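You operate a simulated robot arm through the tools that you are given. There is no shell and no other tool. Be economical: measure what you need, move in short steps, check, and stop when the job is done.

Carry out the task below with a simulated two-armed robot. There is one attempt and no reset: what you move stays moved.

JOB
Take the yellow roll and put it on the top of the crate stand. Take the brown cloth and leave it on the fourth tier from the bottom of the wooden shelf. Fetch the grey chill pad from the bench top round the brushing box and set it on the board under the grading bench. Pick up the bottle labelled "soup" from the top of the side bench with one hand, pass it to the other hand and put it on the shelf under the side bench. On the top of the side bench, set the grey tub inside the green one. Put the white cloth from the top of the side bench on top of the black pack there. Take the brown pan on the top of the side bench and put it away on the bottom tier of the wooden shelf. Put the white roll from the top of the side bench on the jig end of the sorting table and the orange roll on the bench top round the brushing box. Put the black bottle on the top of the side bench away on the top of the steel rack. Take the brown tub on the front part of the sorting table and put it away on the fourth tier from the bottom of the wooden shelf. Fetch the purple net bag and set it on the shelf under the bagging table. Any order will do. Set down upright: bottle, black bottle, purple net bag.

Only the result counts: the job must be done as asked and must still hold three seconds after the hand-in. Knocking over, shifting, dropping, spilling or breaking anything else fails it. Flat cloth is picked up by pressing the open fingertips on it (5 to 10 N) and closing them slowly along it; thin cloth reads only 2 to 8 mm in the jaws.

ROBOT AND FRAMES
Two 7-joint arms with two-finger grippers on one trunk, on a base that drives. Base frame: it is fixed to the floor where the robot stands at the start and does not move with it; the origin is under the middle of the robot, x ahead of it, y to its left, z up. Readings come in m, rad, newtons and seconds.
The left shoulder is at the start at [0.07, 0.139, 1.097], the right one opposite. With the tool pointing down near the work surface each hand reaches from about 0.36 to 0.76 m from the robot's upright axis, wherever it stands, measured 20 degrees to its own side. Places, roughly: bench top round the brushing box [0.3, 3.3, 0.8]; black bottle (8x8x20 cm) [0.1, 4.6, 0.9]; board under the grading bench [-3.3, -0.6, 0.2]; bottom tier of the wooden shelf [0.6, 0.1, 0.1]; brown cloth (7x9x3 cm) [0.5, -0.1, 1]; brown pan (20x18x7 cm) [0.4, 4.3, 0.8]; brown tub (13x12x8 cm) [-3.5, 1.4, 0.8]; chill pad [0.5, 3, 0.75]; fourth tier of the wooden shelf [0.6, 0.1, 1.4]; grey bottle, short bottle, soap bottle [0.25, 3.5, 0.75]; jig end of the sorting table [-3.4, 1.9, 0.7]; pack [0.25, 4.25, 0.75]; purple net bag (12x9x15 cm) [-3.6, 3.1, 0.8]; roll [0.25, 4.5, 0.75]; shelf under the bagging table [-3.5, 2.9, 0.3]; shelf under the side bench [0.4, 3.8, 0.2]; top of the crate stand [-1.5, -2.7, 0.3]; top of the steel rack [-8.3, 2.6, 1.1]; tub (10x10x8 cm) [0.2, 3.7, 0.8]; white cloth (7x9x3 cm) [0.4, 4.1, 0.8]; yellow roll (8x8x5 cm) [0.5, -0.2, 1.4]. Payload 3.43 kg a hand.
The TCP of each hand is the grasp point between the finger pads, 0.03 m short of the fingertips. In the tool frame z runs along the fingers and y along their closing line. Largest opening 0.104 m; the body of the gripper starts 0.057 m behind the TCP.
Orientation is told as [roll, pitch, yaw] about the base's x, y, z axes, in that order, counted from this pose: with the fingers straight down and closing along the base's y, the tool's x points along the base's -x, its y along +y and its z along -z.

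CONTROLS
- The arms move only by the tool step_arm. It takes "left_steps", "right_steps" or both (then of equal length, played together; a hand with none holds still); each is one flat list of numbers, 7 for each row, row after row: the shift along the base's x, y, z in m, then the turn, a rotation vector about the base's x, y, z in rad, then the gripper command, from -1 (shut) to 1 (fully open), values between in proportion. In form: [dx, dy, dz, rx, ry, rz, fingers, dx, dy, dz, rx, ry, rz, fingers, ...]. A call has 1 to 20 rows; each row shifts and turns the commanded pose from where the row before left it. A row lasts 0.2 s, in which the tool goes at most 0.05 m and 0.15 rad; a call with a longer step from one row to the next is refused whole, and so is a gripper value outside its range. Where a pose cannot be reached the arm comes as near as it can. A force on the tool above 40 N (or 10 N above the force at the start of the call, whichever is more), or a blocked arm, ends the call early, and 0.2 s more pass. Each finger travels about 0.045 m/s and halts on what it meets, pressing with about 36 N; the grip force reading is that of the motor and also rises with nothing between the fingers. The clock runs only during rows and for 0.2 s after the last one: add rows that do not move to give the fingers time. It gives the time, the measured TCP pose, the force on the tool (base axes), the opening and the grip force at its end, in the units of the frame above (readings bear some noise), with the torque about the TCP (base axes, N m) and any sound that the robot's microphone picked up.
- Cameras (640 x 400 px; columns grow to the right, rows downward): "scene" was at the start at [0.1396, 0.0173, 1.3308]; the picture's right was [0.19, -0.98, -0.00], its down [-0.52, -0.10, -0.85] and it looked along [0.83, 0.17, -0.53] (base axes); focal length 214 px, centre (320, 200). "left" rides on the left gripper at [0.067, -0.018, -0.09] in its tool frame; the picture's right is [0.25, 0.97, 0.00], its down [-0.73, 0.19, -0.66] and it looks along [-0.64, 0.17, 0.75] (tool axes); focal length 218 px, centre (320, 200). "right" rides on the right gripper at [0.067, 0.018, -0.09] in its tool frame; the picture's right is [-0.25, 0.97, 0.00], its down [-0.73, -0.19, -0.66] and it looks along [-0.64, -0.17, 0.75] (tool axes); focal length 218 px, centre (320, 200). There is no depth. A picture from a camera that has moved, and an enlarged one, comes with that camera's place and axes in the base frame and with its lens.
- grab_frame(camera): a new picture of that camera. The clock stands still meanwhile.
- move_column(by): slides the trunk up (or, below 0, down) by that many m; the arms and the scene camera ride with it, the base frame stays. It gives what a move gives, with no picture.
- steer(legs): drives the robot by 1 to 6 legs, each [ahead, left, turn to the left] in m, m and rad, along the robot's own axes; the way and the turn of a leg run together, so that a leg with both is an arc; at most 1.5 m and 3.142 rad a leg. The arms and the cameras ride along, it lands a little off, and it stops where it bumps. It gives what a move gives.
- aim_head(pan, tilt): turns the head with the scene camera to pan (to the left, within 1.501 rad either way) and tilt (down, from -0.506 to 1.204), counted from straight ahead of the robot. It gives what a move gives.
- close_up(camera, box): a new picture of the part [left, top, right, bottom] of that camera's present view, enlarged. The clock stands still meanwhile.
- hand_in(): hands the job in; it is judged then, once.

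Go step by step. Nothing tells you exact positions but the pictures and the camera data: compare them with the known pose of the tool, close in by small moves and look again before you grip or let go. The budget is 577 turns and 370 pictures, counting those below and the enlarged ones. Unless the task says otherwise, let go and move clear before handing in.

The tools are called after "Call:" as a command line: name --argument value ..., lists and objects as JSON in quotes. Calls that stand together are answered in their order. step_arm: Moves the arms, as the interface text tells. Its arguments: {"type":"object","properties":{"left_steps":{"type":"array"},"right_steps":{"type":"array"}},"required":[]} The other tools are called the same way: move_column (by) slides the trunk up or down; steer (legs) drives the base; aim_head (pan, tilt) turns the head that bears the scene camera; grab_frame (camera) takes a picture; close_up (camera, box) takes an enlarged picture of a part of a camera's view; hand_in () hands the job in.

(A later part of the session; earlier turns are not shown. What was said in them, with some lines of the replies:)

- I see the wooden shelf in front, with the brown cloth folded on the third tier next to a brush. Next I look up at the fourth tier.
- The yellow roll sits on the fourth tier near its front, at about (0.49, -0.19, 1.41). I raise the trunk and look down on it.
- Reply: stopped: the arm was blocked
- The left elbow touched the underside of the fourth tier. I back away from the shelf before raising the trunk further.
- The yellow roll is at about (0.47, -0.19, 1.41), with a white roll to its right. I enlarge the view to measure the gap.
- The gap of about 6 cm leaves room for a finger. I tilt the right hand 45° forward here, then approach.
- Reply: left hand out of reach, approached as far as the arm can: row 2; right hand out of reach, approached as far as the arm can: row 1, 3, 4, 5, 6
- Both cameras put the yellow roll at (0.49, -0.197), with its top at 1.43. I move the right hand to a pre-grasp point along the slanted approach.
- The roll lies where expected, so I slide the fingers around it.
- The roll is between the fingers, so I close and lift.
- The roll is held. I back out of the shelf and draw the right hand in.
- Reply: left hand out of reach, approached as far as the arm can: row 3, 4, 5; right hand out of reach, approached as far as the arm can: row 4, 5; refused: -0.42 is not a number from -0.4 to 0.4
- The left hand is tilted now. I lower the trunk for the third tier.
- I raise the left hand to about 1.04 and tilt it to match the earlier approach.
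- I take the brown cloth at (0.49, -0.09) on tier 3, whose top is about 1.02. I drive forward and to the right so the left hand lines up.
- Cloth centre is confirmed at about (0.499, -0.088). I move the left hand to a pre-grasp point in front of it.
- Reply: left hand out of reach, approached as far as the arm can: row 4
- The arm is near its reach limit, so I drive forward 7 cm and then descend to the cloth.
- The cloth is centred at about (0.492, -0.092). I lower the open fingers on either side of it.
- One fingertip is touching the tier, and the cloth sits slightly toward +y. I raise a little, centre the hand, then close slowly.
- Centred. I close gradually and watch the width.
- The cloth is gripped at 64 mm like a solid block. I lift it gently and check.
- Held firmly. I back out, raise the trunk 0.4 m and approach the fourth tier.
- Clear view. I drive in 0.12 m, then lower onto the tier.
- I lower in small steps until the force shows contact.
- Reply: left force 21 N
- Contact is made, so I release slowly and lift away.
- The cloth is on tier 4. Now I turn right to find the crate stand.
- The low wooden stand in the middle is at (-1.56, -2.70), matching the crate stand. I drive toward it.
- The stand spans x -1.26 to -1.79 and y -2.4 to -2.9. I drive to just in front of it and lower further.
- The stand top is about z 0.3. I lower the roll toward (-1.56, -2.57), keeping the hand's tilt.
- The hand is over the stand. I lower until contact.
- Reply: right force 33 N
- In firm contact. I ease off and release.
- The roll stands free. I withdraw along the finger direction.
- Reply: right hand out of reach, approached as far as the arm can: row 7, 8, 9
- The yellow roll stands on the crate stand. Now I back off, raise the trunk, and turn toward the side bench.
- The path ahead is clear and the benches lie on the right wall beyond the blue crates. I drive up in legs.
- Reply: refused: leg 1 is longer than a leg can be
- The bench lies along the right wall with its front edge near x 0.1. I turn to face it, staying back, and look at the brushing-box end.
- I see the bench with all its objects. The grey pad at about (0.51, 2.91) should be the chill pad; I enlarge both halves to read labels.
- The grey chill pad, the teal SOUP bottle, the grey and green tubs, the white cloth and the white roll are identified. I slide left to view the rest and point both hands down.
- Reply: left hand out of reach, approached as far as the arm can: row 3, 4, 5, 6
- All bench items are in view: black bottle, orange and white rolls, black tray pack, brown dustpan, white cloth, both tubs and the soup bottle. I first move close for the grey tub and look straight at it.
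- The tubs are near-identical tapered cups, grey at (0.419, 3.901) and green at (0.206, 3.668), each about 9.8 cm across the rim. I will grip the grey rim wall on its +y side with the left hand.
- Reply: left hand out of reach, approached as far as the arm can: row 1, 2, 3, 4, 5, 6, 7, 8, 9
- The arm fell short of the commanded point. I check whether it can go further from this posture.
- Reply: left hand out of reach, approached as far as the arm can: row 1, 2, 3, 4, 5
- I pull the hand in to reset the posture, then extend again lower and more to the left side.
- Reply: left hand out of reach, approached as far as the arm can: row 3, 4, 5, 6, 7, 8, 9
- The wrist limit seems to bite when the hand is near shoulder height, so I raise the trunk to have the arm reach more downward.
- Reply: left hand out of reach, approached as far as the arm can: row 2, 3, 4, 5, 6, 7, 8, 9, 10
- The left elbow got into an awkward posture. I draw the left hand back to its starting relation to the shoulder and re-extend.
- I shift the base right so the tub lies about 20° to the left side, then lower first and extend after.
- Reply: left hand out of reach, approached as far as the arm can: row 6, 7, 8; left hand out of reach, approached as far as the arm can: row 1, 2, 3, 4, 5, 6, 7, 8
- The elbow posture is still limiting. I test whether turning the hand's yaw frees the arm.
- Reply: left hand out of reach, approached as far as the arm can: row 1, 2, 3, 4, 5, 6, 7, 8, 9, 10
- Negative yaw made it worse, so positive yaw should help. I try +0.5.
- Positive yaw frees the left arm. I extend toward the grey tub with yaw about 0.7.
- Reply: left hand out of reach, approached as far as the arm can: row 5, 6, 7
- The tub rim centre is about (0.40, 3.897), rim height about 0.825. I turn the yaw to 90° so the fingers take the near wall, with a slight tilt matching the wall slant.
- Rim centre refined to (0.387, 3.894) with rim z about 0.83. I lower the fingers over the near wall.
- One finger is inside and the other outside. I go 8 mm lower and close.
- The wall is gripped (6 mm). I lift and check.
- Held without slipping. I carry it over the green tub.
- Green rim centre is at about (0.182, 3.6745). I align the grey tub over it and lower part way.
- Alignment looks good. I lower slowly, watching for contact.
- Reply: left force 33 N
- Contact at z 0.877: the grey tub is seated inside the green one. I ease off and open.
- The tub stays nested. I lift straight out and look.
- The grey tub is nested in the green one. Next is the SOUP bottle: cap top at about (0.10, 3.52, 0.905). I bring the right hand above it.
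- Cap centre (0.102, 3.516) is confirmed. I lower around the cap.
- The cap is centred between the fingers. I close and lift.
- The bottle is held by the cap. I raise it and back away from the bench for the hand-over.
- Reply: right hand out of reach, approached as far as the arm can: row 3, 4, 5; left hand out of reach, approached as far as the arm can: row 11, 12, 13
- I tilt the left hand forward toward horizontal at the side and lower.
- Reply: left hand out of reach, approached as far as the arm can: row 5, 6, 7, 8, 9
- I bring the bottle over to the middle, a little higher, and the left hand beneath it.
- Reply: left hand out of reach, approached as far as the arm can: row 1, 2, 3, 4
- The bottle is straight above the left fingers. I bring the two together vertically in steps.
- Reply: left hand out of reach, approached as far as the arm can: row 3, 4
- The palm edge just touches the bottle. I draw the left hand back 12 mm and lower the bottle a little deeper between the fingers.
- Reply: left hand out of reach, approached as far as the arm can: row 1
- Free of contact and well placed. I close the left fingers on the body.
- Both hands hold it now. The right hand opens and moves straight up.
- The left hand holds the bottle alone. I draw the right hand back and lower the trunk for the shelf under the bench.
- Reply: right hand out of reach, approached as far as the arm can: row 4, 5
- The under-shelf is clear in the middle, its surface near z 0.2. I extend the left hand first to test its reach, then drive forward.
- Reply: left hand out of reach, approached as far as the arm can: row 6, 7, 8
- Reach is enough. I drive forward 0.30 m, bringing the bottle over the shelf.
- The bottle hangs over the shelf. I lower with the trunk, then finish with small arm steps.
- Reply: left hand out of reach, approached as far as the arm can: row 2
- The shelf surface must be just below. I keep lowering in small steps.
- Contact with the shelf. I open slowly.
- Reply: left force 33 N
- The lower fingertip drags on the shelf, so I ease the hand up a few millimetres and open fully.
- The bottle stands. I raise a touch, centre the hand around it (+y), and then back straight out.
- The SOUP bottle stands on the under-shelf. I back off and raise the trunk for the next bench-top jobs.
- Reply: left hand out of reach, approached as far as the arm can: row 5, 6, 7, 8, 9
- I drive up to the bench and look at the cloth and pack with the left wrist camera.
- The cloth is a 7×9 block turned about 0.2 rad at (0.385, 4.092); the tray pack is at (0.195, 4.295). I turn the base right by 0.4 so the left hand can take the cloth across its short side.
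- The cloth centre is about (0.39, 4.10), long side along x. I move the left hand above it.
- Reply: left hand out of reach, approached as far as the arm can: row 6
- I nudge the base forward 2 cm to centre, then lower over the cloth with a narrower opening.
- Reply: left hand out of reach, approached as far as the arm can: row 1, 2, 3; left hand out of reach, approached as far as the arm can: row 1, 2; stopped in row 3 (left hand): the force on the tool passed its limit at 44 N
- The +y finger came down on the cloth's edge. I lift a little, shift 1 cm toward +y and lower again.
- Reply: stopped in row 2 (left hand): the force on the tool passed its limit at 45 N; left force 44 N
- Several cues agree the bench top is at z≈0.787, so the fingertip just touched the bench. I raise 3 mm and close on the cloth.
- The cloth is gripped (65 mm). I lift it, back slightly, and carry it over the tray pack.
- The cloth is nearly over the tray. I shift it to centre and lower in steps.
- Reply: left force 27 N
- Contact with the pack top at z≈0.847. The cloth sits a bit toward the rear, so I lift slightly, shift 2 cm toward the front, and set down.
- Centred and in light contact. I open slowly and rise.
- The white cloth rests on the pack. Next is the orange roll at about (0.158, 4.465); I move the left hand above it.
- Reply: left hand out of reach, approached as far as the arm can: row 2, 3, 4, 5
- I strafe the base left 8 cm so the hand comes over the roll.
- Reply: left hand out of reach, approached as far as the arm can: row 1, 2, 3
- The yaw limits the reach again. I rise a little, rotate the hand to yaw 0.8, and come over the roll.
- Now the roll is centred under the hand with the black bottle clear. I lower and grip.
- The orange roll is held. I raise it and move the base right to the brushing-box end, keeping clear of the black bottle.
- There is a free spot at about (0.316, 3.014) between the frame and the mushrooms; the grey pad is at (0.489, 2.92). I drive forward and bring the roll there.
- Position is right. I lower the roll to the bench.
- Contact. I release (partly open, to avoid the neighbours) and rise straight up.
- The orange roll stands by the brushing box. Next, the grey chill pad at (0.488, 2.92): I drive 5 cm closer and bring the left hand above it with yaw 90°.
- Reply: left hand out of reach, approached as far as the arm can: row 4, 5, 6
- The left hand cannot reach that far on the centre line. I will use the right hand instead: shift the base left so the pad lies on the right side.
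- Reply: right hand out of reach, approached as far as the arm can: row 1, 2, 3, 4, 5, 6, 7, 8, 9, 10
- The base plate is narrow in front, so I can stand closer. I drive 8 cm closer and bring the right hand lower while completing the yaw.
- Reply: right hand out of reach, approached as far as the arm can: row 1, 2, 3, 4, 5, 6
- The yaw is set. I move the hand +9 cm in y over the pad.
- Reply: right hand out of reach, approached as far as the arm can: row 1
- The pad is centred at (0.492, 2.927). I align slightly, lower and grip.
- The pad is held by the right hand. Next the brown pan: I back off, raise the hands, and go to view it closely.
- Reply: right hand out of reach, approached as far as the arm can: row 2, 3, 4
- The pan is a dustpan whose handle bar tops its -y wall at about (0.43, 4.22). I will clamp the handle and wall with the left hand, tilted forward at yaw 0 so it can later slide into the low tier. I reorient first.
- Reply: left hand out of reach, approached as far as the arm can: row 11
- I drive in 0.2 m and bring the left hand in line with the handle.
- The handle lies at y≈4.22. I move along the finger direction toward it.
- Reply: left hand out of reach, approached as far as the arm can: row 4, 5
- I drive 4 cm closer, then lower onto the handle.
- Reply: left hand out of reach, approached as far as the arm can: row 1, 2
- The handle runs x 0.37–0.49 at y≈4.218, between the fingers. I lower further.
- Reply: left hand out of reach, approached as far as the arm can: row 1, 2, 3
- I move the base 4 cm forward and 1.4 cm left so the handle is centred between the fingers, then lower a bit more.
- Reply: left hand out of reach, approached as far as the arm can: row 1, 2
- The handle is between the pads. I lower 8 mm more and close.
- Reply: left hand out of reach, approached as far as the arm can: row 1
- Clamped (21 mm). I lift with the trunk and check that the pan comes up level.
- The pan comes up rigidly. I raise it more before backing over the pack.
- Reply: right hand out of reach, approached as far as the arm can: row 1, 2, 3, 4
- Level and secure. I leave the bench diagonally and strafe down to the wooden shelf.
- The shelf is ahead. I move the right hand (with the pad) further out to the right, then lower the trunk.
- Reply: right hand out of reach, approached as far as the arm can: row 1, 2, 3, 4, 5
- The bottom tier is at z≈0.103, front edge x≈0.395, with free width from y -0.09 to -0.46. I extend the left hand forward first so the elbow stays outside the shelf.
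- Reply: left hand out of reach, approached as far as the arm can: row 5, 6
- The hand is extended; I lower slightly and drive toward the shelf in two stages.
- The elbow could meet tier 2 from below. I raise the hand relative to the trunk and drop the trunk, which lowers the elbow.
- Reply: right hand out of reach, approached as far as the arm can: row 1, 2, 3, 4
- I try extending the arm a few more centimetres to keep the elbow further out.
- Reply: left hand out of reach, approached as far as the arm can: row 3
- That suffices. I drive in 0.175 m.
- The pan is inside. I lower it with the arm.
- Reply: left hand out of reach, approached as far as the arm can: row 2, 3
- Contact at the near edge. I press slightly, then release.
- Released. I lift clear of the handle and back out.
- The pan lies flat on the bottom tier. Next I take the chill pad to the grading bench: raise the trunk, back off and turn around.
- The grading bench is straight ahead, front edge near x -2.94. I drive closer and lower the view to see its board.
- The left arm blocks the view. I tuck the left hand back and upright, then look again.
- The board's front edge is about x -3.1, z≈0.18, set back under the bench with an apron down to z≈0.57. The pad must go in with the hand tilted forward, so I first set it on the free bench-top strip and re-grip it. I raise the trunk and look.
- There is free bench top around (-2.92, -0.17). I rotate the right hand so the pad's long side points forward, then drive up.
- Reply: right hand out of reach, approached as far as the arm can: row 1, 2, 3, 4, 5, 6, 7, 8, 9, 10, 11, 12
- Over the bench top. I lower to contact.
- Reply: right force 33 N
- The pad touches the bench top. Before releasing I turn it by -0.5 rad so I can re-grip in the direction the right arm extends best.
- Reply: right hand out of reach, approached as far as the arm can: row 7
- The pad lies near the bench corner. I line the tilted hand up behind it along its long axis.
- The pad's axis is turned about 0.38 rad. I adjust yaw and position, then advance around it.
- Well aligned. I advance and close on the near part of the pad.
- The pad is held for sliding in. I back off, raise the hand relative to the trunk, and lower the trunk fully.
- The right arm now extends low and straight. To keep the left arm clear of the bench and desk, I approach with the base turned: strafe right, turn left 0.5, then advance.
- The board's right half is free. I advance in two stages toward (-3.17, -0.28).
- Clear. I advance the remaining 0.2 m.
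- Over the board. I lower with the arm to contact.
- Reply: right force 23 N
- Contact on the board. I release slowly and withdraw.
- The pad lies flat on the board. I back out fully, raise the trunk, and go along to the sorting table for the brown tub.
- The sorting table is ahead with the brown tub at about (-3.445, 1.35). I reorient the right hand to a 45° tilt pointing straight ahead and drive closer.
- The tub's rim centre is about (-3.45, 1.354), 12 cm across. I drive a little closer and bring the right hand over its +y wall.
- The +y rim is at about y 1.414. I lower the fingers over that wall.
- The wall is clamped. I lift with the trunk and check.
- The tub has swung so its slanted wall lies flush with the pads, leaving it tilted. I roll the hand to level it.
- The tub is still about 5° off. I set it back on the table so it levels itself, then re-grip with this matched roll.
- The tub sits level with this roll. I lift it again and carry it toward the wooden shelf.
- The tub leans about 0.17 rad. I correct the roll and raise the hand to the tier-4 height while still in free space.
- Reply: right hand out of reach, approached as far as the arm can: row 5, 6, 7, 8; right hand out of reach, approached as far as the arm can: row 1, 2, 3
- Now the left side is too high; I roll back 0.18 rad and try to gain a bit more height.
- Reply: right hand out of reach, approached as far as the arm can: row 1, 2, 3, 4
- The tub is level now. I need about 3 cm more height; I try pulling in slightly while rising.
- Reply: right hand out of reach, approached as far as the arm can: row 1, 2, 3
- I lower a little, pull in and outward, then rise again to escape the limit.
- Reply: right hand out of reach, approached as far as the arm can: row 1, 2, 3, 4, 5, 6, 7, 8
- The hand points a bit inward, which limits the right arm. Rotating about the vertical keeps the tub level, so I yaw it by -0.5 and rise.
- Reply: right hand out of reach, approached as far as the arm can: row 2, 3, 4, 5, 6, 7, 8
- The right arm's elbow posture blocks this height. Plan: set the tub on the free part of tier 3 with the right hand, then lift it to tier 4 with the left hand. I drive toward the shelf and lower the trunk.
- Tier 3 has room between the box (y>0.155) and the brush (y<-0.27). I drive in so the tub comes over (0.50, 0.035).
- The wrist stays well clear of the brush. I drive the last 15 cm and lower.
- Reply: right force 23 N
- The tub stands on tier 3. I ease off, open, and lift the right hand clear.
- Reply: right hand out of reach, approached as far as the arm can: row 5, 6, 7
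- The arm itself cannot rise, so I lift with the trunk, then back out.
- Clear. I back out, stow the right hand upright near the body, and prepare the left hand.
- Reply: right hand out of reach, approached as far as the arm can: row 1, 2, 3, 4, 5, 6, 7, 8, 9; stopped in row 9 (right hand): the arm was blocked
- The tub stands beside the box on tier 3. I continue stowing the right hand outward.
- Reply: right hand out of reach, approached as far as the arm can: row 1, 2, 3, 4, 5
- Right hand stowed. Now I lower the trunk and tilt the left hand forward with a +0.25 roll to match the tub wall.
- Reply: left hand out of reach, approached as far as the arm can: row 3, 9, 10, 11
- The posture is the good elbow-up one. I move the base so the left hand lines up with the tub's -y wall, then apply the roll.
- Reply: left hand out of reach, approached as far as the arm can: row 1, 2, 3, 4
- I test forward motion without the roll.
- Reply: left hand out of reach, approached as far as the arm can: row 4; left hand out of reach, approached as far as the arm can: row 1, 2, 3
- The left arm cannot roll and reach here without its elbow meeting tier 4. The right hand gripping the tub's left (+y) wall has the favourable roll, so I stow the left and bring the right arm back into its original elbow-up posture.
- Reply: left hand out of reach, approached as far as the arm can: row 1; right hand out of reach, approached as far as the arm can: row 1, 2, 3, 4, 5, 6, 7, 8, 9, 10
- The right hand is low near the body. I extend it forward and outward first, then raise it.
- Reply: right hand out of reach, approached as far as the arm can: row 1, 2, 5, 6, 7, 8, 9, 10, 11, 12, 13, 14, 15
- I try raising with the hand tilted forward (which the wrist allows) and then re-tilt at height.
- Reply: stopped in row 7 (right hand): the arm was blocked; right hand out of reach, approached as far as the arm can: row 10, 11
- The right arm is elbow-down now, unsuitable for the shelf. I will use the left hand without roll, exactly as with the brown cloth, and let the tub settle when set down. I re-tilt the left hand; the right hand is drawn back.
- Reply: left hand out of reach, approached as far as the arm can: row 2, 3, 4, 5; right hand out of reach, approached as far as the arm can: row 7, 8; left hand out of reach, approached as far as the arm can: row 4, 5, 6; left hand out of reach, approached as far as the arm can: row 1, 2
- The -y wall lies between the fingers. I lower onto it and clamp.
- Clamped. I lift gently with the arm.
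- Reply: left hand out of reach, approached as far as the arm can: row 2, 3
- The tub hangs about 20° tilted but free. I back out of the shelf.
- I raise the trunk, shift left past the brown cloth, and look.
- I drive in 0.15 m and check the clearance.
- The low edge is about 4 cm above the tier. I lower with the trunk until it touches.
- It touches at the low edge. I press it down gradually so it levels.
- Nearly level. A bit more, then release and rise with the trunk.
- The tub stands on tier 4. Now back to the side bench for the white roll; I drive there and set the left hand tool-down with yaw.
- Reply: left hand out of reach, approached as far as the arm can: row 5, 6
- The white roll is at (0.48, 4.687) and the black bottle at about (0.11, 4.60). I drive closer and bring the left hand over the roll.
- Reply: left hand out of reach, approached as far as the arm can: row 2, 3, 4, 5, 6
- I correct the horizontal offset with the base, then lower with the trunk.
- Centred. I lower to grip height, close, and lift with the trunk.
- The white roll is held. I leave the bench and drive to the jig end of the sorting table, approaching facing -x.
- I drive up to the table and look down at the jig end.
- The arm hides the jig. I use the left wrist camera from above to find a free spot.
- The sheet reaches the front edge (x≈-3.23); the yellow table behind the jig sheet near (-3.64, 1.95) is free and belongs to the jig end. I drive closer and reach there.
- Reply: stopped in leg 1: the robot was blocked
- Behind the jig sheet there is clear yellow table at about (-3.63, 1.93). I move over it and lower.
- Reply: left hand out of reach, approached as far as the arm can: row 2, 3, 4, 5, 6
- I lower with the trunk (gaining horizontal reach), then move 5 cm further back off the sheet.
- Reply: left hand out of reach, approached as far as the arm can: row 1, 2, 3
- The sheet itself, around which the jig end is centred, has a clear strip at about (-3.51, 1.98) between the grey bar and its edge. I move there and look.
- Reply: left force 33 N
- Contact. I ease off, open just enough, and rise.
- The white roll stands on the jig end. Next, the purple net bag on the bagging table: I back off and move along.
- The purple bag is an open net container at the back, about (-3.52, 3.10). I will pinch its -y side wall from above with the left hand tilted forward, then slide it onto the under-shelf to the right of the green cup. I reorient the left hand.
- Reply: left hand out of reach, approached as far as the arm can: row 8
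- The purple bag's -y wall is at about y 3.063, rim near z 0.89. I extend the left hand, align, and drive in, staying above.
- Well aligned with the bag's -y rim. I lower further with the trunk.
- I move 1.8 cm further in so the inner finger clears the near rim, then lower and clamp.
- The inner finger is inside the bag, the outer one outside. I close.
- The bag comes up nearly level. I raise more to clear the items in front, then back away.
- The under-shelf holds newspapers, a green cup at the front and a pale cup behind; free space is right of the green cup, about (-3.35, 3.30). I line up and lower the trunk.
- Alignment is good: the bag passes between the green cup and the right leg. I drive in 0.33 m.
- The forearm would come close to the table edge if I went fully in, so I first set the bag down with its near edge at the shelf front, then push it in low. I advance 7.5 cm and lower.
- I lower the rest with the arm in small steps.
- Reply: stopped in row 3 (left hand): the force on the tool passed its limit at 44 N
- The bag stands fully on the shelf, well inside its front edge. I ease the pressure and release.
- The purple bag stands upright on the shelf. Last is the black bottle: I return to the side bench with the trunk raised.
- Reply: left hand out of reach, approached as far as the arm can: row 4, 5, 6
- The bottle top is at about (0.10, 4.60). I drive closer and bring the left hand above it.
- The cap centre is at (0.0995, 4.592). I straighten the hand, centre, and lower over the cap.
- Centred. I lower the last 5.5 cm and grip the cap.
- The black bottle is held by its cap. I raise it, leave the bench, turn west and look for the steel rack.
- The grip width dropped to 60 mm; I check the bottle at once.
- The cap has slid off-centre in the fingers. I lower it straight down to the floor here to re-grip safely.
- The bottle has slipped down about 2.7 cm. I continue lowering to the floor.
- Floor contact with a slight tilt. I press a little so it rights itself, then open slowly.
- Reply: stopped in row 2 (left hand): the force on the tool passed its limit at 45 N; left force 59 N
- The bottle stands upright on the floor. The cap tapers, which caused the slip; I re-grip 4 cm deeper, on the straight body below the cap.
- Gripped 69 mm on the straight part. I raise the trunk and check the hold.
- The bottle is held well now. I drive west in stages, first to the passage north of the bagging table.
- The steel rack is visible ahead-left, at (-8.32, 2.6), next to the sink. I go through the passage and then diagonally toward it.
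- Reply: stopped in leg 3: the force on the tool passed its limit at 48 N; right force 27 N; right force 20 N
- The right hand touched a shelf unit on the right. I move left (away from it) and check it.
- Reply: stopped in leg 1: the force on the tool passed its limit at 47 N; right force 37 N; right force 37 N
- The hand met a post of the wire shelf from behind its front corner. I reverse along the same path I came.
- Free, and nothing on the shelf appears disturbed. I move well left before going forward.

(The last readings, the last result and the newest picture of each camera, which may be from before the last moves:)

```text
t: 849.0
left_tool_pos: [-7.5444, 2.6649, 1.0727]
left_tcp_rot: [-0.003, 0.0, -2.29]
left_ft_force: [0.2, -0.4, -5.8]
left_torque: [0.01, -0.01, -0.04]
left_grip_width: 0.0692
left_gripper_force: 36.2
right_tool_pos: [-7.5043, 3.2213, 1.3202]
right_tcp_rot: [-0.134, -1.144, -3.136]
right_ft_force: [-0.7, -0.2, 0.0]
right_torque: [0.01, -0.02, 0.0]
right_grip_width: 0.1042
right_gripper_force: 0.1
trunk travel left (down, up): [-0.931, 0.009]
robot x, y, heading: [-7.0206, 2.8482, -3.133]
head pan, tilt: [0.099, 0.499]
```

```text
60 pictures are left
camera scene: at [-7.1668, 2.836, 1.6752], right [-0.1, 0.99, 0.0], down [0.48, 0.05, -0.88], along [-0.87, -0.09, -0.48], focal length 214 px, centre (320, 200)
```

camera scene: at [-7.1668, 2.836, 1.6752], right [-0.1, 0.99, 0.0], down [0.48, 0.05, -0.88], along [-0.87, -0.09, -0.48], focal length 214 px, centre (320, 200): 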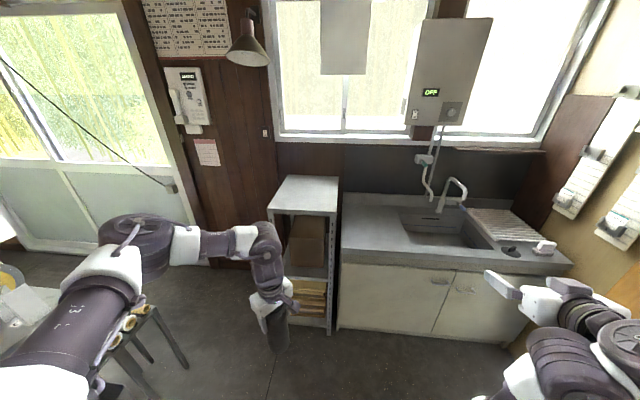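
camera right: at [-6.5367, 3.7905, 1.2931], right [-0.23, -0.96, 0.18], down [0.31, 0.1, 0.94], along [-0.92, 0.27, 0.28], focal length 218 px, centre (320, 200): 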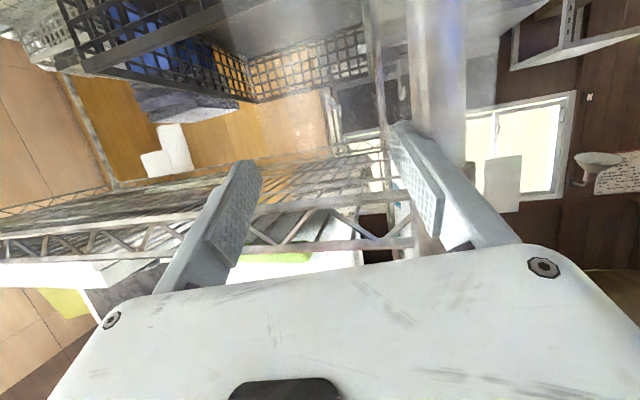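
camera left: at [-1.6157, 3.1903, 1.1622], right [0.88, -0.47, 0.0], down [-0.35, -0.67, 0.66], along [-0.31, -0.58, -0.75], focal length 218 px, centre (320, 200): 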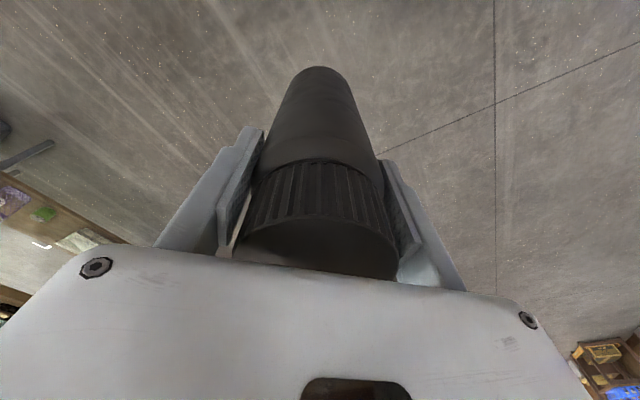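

The rack top spans x -8.07 to -8.54 and y 2.48 to 2.84, and is empty. I raise the bottle above its height.

Call:
step_arm --left_steps '[0, 0, 0.03, 0, 0, 0, -0.5, 0, 0, 0.03, 0, 0, 0, -0.5, 0, 0, 0.03, 0, 0, 0, -0.5, 0, 0, 0.03, 0, 0, 0, -0.5, 0, 0, 0.03, 0, 0, 0, -0.5, 0, 0, 0.03, 0, 0, 0, -0.5, 0, 0, 0.03, 0, 0, 0, -0.5, 0, 0, 0.03, 0, 0, 0, -0.5]'

Call:
grab_frame --camera "scene"

```text
t: 850.8
left_tool_pos: [-7.5426, 2.6656, 1.3143]
left_tcp_rot: [-0.001, -0.002, -2.293]
left_ft_force: [-0.2, 0.4, -6.2]
left_torque: [0.03, 0.0, -0.02]
left_grip_width: 0.069
left_gripper_force: 36.0
right_tool_pos: [-7.5029, 3.2229, 1.3221]
right_tcp_rot: [-0.134, -1.145, -3.137]
right_ft_force: [-0.3, -0.5, -0.9]
right_torque: [-0.03, 0.01, 0.01]
right_grip_width: 0.1038
right_gripper_force: 0.1
trunk travel left (down, up): [-0.931, 0.009]
robot x, y, heading: [-7.028, 2.8438, -3.138]
head pan, tilt: [0.099, 0.499]
```

```text
59 pictures are left
camera scene: at [-7.1652, 2.8368, 1.6753], right [-0.11, 0.99, 0.0], down [0.48, 0.05, -0.88], along [-0.87, -0.09, -0.48], focal length 214 px, centre (320, 200)
```

scene: 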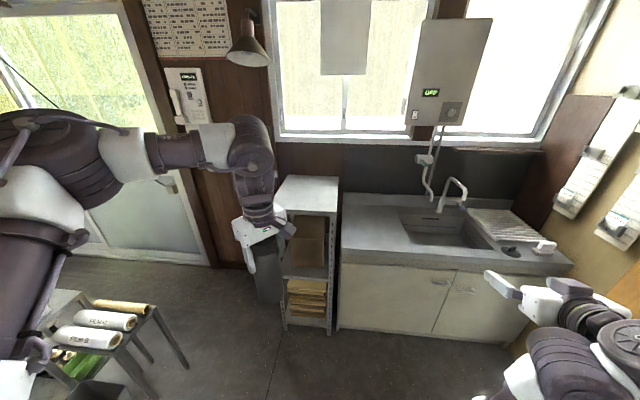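

Bottle bottom is about 1.16, above the rack. I drive forward in two stages.

Call:
steer --legs '[[0.4, 0, 0]]'

Call:
grab_frame --camera "left"

```text
t: 853.3
left_tool_pos: [-7.9469, 2.6581, 1.3136]
left_tcp_rot: [-0.003, 0.0, -2.288]
left_ft_force: [1.4, 0.3, -4.3]
left_torque: [0.01, -0.04, 0.04]
left_grip_width: 0.0686
left_gripper_force: 35.8
right_tool_pos: [-7.9095, 3.2157, 1.3224]
right_tcp_rot: [-0.133, -1.145, -3.134]
right_ft_force: [0.2, -0.5, -0.6]
right_torque: [-0.03, 0.01, 0.01]
right_grip_width: 0.1038
right_gripper_force: 0.1
trunk travel left (down, up): [-0.931, 0.009]
robot x, y, heading: [-7.4308, 2.8412, -3.125]
head pan, tilt: [0.099, 0.499]
```

```text
58 pictures are left
camera left: at [-7.916, 2.7222, 1.4034], right [0.9, -0.45, 0.0], down [-0.33, -0.68, 0.66], along [-0.29, -0.59, -0.75], focal length 218 px, centre (320, 200)
```

left: 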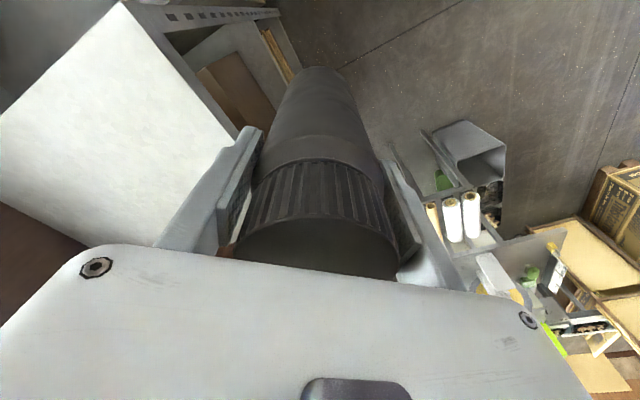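

The rack top's front edge is at x≈-8.09. I drive 0.27 m further and check the position above it.

Call:
steer --legs '[[0.27, 0, -0.015]]'

Call:
grab_frame --camera "left"

Call:
grab_frame --camera "scene"

```text
t: 855.2
left_tool_pos: [-8.214, 2.6638, 1.3141]
left_tcp_rot: [-0.003, -0.002, -2.301]
left_ft_force: [1.3, 0.2, -5.9]
left_torque: [-0.02, -0.01, 0.01]
left_grip_width: 0.0687
left_gripper_force: 36.1
right_tool_pos: [-8.1706, 3.2205, 1.3229]
right_tcp_rot: [-0.136, -1.148, 3.137]
right_ft_force: [1.0, -0.1, -0.2]
right_torque: [-0.02, 0.03, 0.02]
right_grip_width: 0.1041
right_gripper_force: 0.0
trunk travel left (down, up): [-0.931, 0.009]
robot x, y, heading: [-7.6955, 2.8431, 3.138]
head pan, tilt: [0.099, 0.499]
```

```text
57 pictures are left
camera left: at [-8.1832, 2.7266, 1.4039], right [0.89, -0.46, 0.0], down [-0.34, -0.67, 0.66], along [-0.3, -0.58, -0.75], focal length 218 px, centre (320, 200)
```

left: 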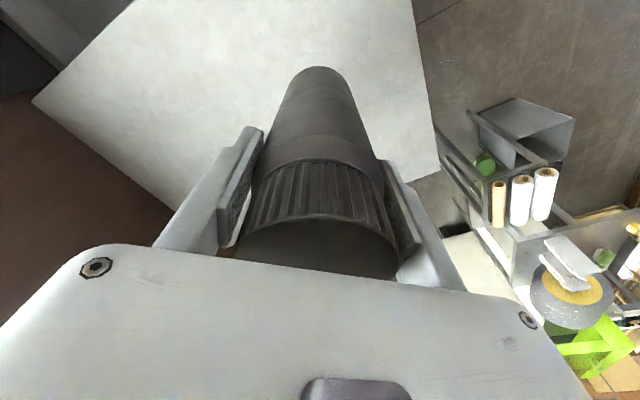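

```text
56 pictures are left
camera scene: at [-7.8353, 2.8322, 1.6756], right [-0.1, 1.0, 0.0], down [0.47, 0.05, -0.88], along [-0.87, -0.09, -0.48], focal length 214 px, centre (320, 200)
```

scene: 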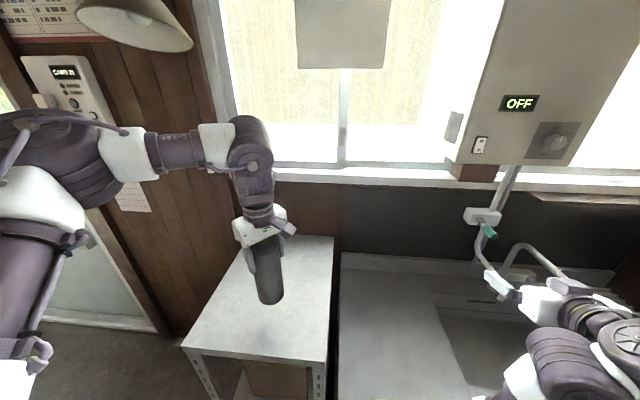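

The bottle is over the middle of the rack top. I lower it with the arm only.

Call:
step_arm --left_steps '[-0.005, 0, -0.015, 0, 0, 0, -0.5, -0.005, 0, -0.015, 0, 0, 0, -0.5, 0, 0, -0.015, 0, 0, 0, -0.5, 0, 0, 0, 0, 0, 0, -0.5]'

Call:
step_arm --left_steps '[0, 0, -0.005, 0, 0, 0, -0.5, 0, 0, -0.005, 0, 0, 0, -0.5, 0, 0, 0, 0, 0, 0, -0.5]'

```text
t: 856.2
left_tool_pos: [-8.2279, 2.6629, 1.2687]
left_tcp_rot: [0.0, 0.001, -2.3]
left_ft_force: [-0.2, 0.5, -5.3]
left_torque: [-0.02, -0.05, 0.02]
left_grip_width: 0.0689
left_gripper_force: 36.4
right_tool_pos: [-8.1739, 3.221, 1.3203]
right_tcp_rot: [-0.135, -1.146, 3.139]
right_ft_force: [-0.1, 0.0, -1.3]
right_torque: [-0.01, 0.01, 0.02]
right_grip_width: 0.1041
right_gripper_force: 0.0
trunk travel left (down, up): [-0.931, 0.009]
robot x, y, heading: [-7.7001, 2.8386, 3.144]
head pan, tilt: [0.099, 0.499]
```

```text
t: 857.0
left_tool_pos: [-8.2275, 2.6642, 1.2589]
left_tcp_rot: [-0.003, 0.0, -2.301]
left_ft_force: [0.7, -1.2, -5.1]
left_torque: [0.0, 0.0, 0.02]
left_grip_width: 0.0688
left_gripper_force: 35.7
right_tool_pos: [-8.174, 3.2193, 1.3212]
right_tcp_rot: [-0.136, -1.146, 3.137]
right_ft_force: [0.1, -0.2, 0.2]
right_torque: [-0.03, -0.03, 0.03]
right_grip_width: 0.104
right_gripper_force: 0.0
trunk travel left (down, up): [-0.931, 0.009]
robot x, y, heading: [-7.7023, 2.8398, 3.135]
head pan, tilt: [0.099, 0.499]
```

Call:
step_arm --left_steps '[0, 0, -0.004, 0, 0, 0, -0.5, 0, 0, -0.004, 0, 0, 0, -0.5, 0, 0, 0, 0, 0, 0, -0.5]'

Call:
close_up --camera "scene" --box '[170, 190, 350, 330]'

```text
t: 857.8
left_tool_pos: [-8.2268, 2.6635, 1.2542]
left_tcp_rot: [-0.007, -0.004, -2.297]
left_ft_force: [-5.9, -5.8, 28.4]
left_torque: [-0.93, 0.02, -0.08]
left_grip_width: 0.0688
left_gripper_force: 35.9
right_tool_pos: [-8.1719, 3.2196, 1.3222]
right_tcp_rot: [-0.133, -1.146, 3.138]
right_ft_force: [0.4, 0.6, 0.4]
right_torque: [0.01, 0.02, 0.01]
right_grip_width: 0.1041
right_gripper_force: 0.1
trunk travel left (down, up): [-0.931, 0.009]
robot x, y, heading: [-7.7015, 2.8397, 3.14]
head pan, tilt: [0.099, 0.499]
```

```text
2.86 times, centred on (260, 260) of scene
camera zoom: at [-7.8367, 2.8327, 1.676], right [-0.1, 1.0, 0.0], down [0.48, 0.05, -0.88], along [-0.87, -0.09, -0.48], focal length 613 px, centre (491, 29)
```

zoom: 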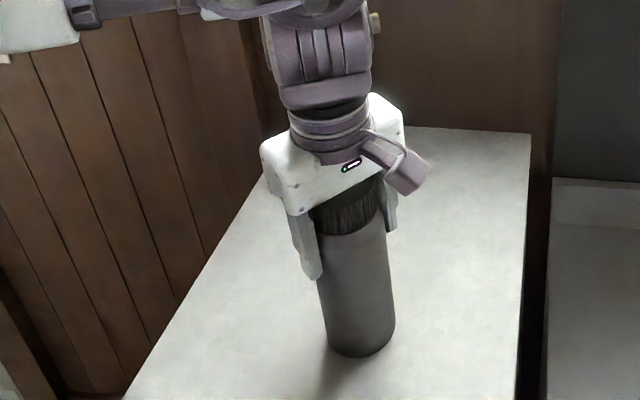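

The bottle stands on the rack top. I ease off, open slowly, and rise.

Call:
step_arm --left_steps '[0, 0, 0.003, 0, 0, 0, -0.4, 0, 0, 0.001, 0, 0, 0, 0.2, 0, 0, 0, 0, 0, 0, 0.35, 0, 0, 0, 0, 0, 0, 0.5, 0, 0, 0, 0, 0, 0, 0.7, 0, 0, 0, 0, 0, 0, 0.9, 0, 0, 0, 0, 0, 0, 1, 0, 0, 0, 0, 0, 0, 1, 0, 0, 0.02, 0, 0, 0, 1, 0, 0, 0.02, 0, 0, 0, 1, 0, 0, 0.03, 0, 0, 0, 1]'

Call:
grab_frame --camera "left"

```text
t: 860.2
left_tool_pos: [-8.2271, 2.6646, 1.3245]
left_tcp_rot: [-0.003, 0.0, -2.3]
left_ft_force: [0.5, 0.9, -0.6]
left_torque: [-0.03, 0.03, 0.0]
left_grip_width: 0.1038
left_gripper_force: 0.0
right_tool_pos: [-8.1725, 3.2209, 1.3215]
right_tcp_rot: [-0.132, -1.146, 3.137]
right_ft_force: [0.3, 0.6, 0.5]
right_torque: [0.01, 0.01, 0.03]
right_grip_width: 0.1041
right_gripper_force: 0.0
trunk travel left (down, up): [-0.931, 0.009]
robot x, y, heading: [-7.6976, 2.8413, 3.138]
head pan, tilt: [0.099, 0.499]
```

```text
54 pictures are left
camera left: at [-8.1947, 2.7281, 1.4141], right [0.89, -0.46, 0.0], down [-0.34, -0.67, 0.66], along [-0.3, -0.58, -0.75], focal length 218 px, centre (320, 200)
```

left: 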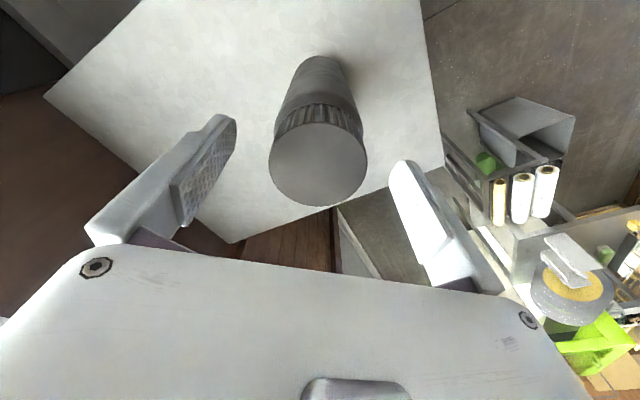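

The black bottle stands on the rack. I lift clear, back away, and take a final look.

Call:
step_arm --left_steps '[0, 0, 0.02, 0, 0, 0, 1, 0, 0, 0.02, 0, 0, 0, 1, 0, 0, 0.02, 0, 0, 0, 1]'

Call:
steer --legs '[[-0.5, 0, 0]]'

Call:
grab_frame --camera "scene"

```text
t: 861.0
left_tool_pos: [-8.2282, 2.6646, 1.3852]
left_tcp_rot: [-0.002, 0.0, -2.3]
left_ft_force: [0.7, 0.1, -0.1]
left_torque: [0.0, 0.01, -0.01]
left_grip_width: 0.1038
left_gripper_force: 0.0
right_tool_pos: [-8.1724, 3.2212, 1.3219]
right_tcp_rot: [-0.134, -1.148, 3.136]
right_ft_force: [0.9, 0.1, 0.3]
right_torque: [-0.02, 0.01, 0.0]
right_grip_width: 0.1039
right_gripper_force: 0.1
trunk travel left (down, up): [-0.931, 0.009]
robot x, y, heading: [-7.6998, 2.8426, 3.139]
head pan, tilt: [0.099, 0.499]
```

```text
t: 863.9
left_tool_pos: [-7.7321, 2.6617, 1.3826]
left_tcp_rot: [0.001, 0.001, -2.294]
left_ft_force: [-0.5, 0.8, 0.3]
left_torque: [0.04, -0.04, 0.03]
left_grip_width: 0.104
left_gripper_force: 0.1
right_tool_pos: [-7.6805, 3.2178, 1.3206]
right_tcp_rot: [-0.135, -1.144, -3.137]
right_ft_force: [0.3, -0.2, -0.1]
right_torque: [0.02, -0.02, -0.02]
right_grip_width: 0.1041
right_gripper_force: 0.1
trunk travel left (down, up): [-0.931, 0.009]
robot x, y, heading: [-7.2031, 2.8433, -3.136]
head pan, tilt: [0.099, 0.499]
```

```text
53 pictures are left
camera scene: at [-7.3433, 2.8327, 1.675], right [-0.11, 0.99, 0.0], down [0.48, 0.05, -0.88], along [-0.87, -0.09, -0.48], focal length 214 px, centre (320, 200)
```

scene: 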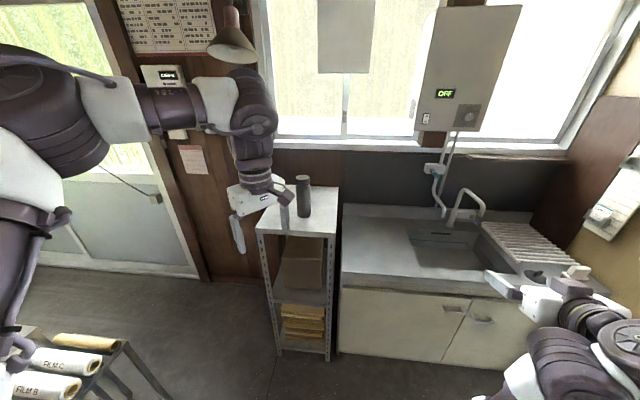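

The bottle stands upright on the steel rack and both hands are empty and clear. Everything asked has been done, so I hand in.

Call:
hand_in

```text
The job is handed in.
```

I finished every item on the list and handed the job in; the result of the judging hasn't come back.

These are the points that could count against it:

- **Wire shelf near the sink:** my right hand hit its corner post (about 48 N) while I was carrying the black bottle. I backed off, and nothing on it looked moved or knocked over.
- **Wooden shelf:** the left elbow touched the underside of the fourth tier at the start. Nothing on it looked disturbed.
- **Sorting table:** the base was stopped once in front of it, probably against a leg. I saw no shift.
- **Black bottle:** it slipped in my grip on the way, so I stood it on the floor and re-gripped it lower. It now stands upright on the steel rack.
- **White roll:** it stands on the grey jig board, because I couldn't reach the bare table behind the board.
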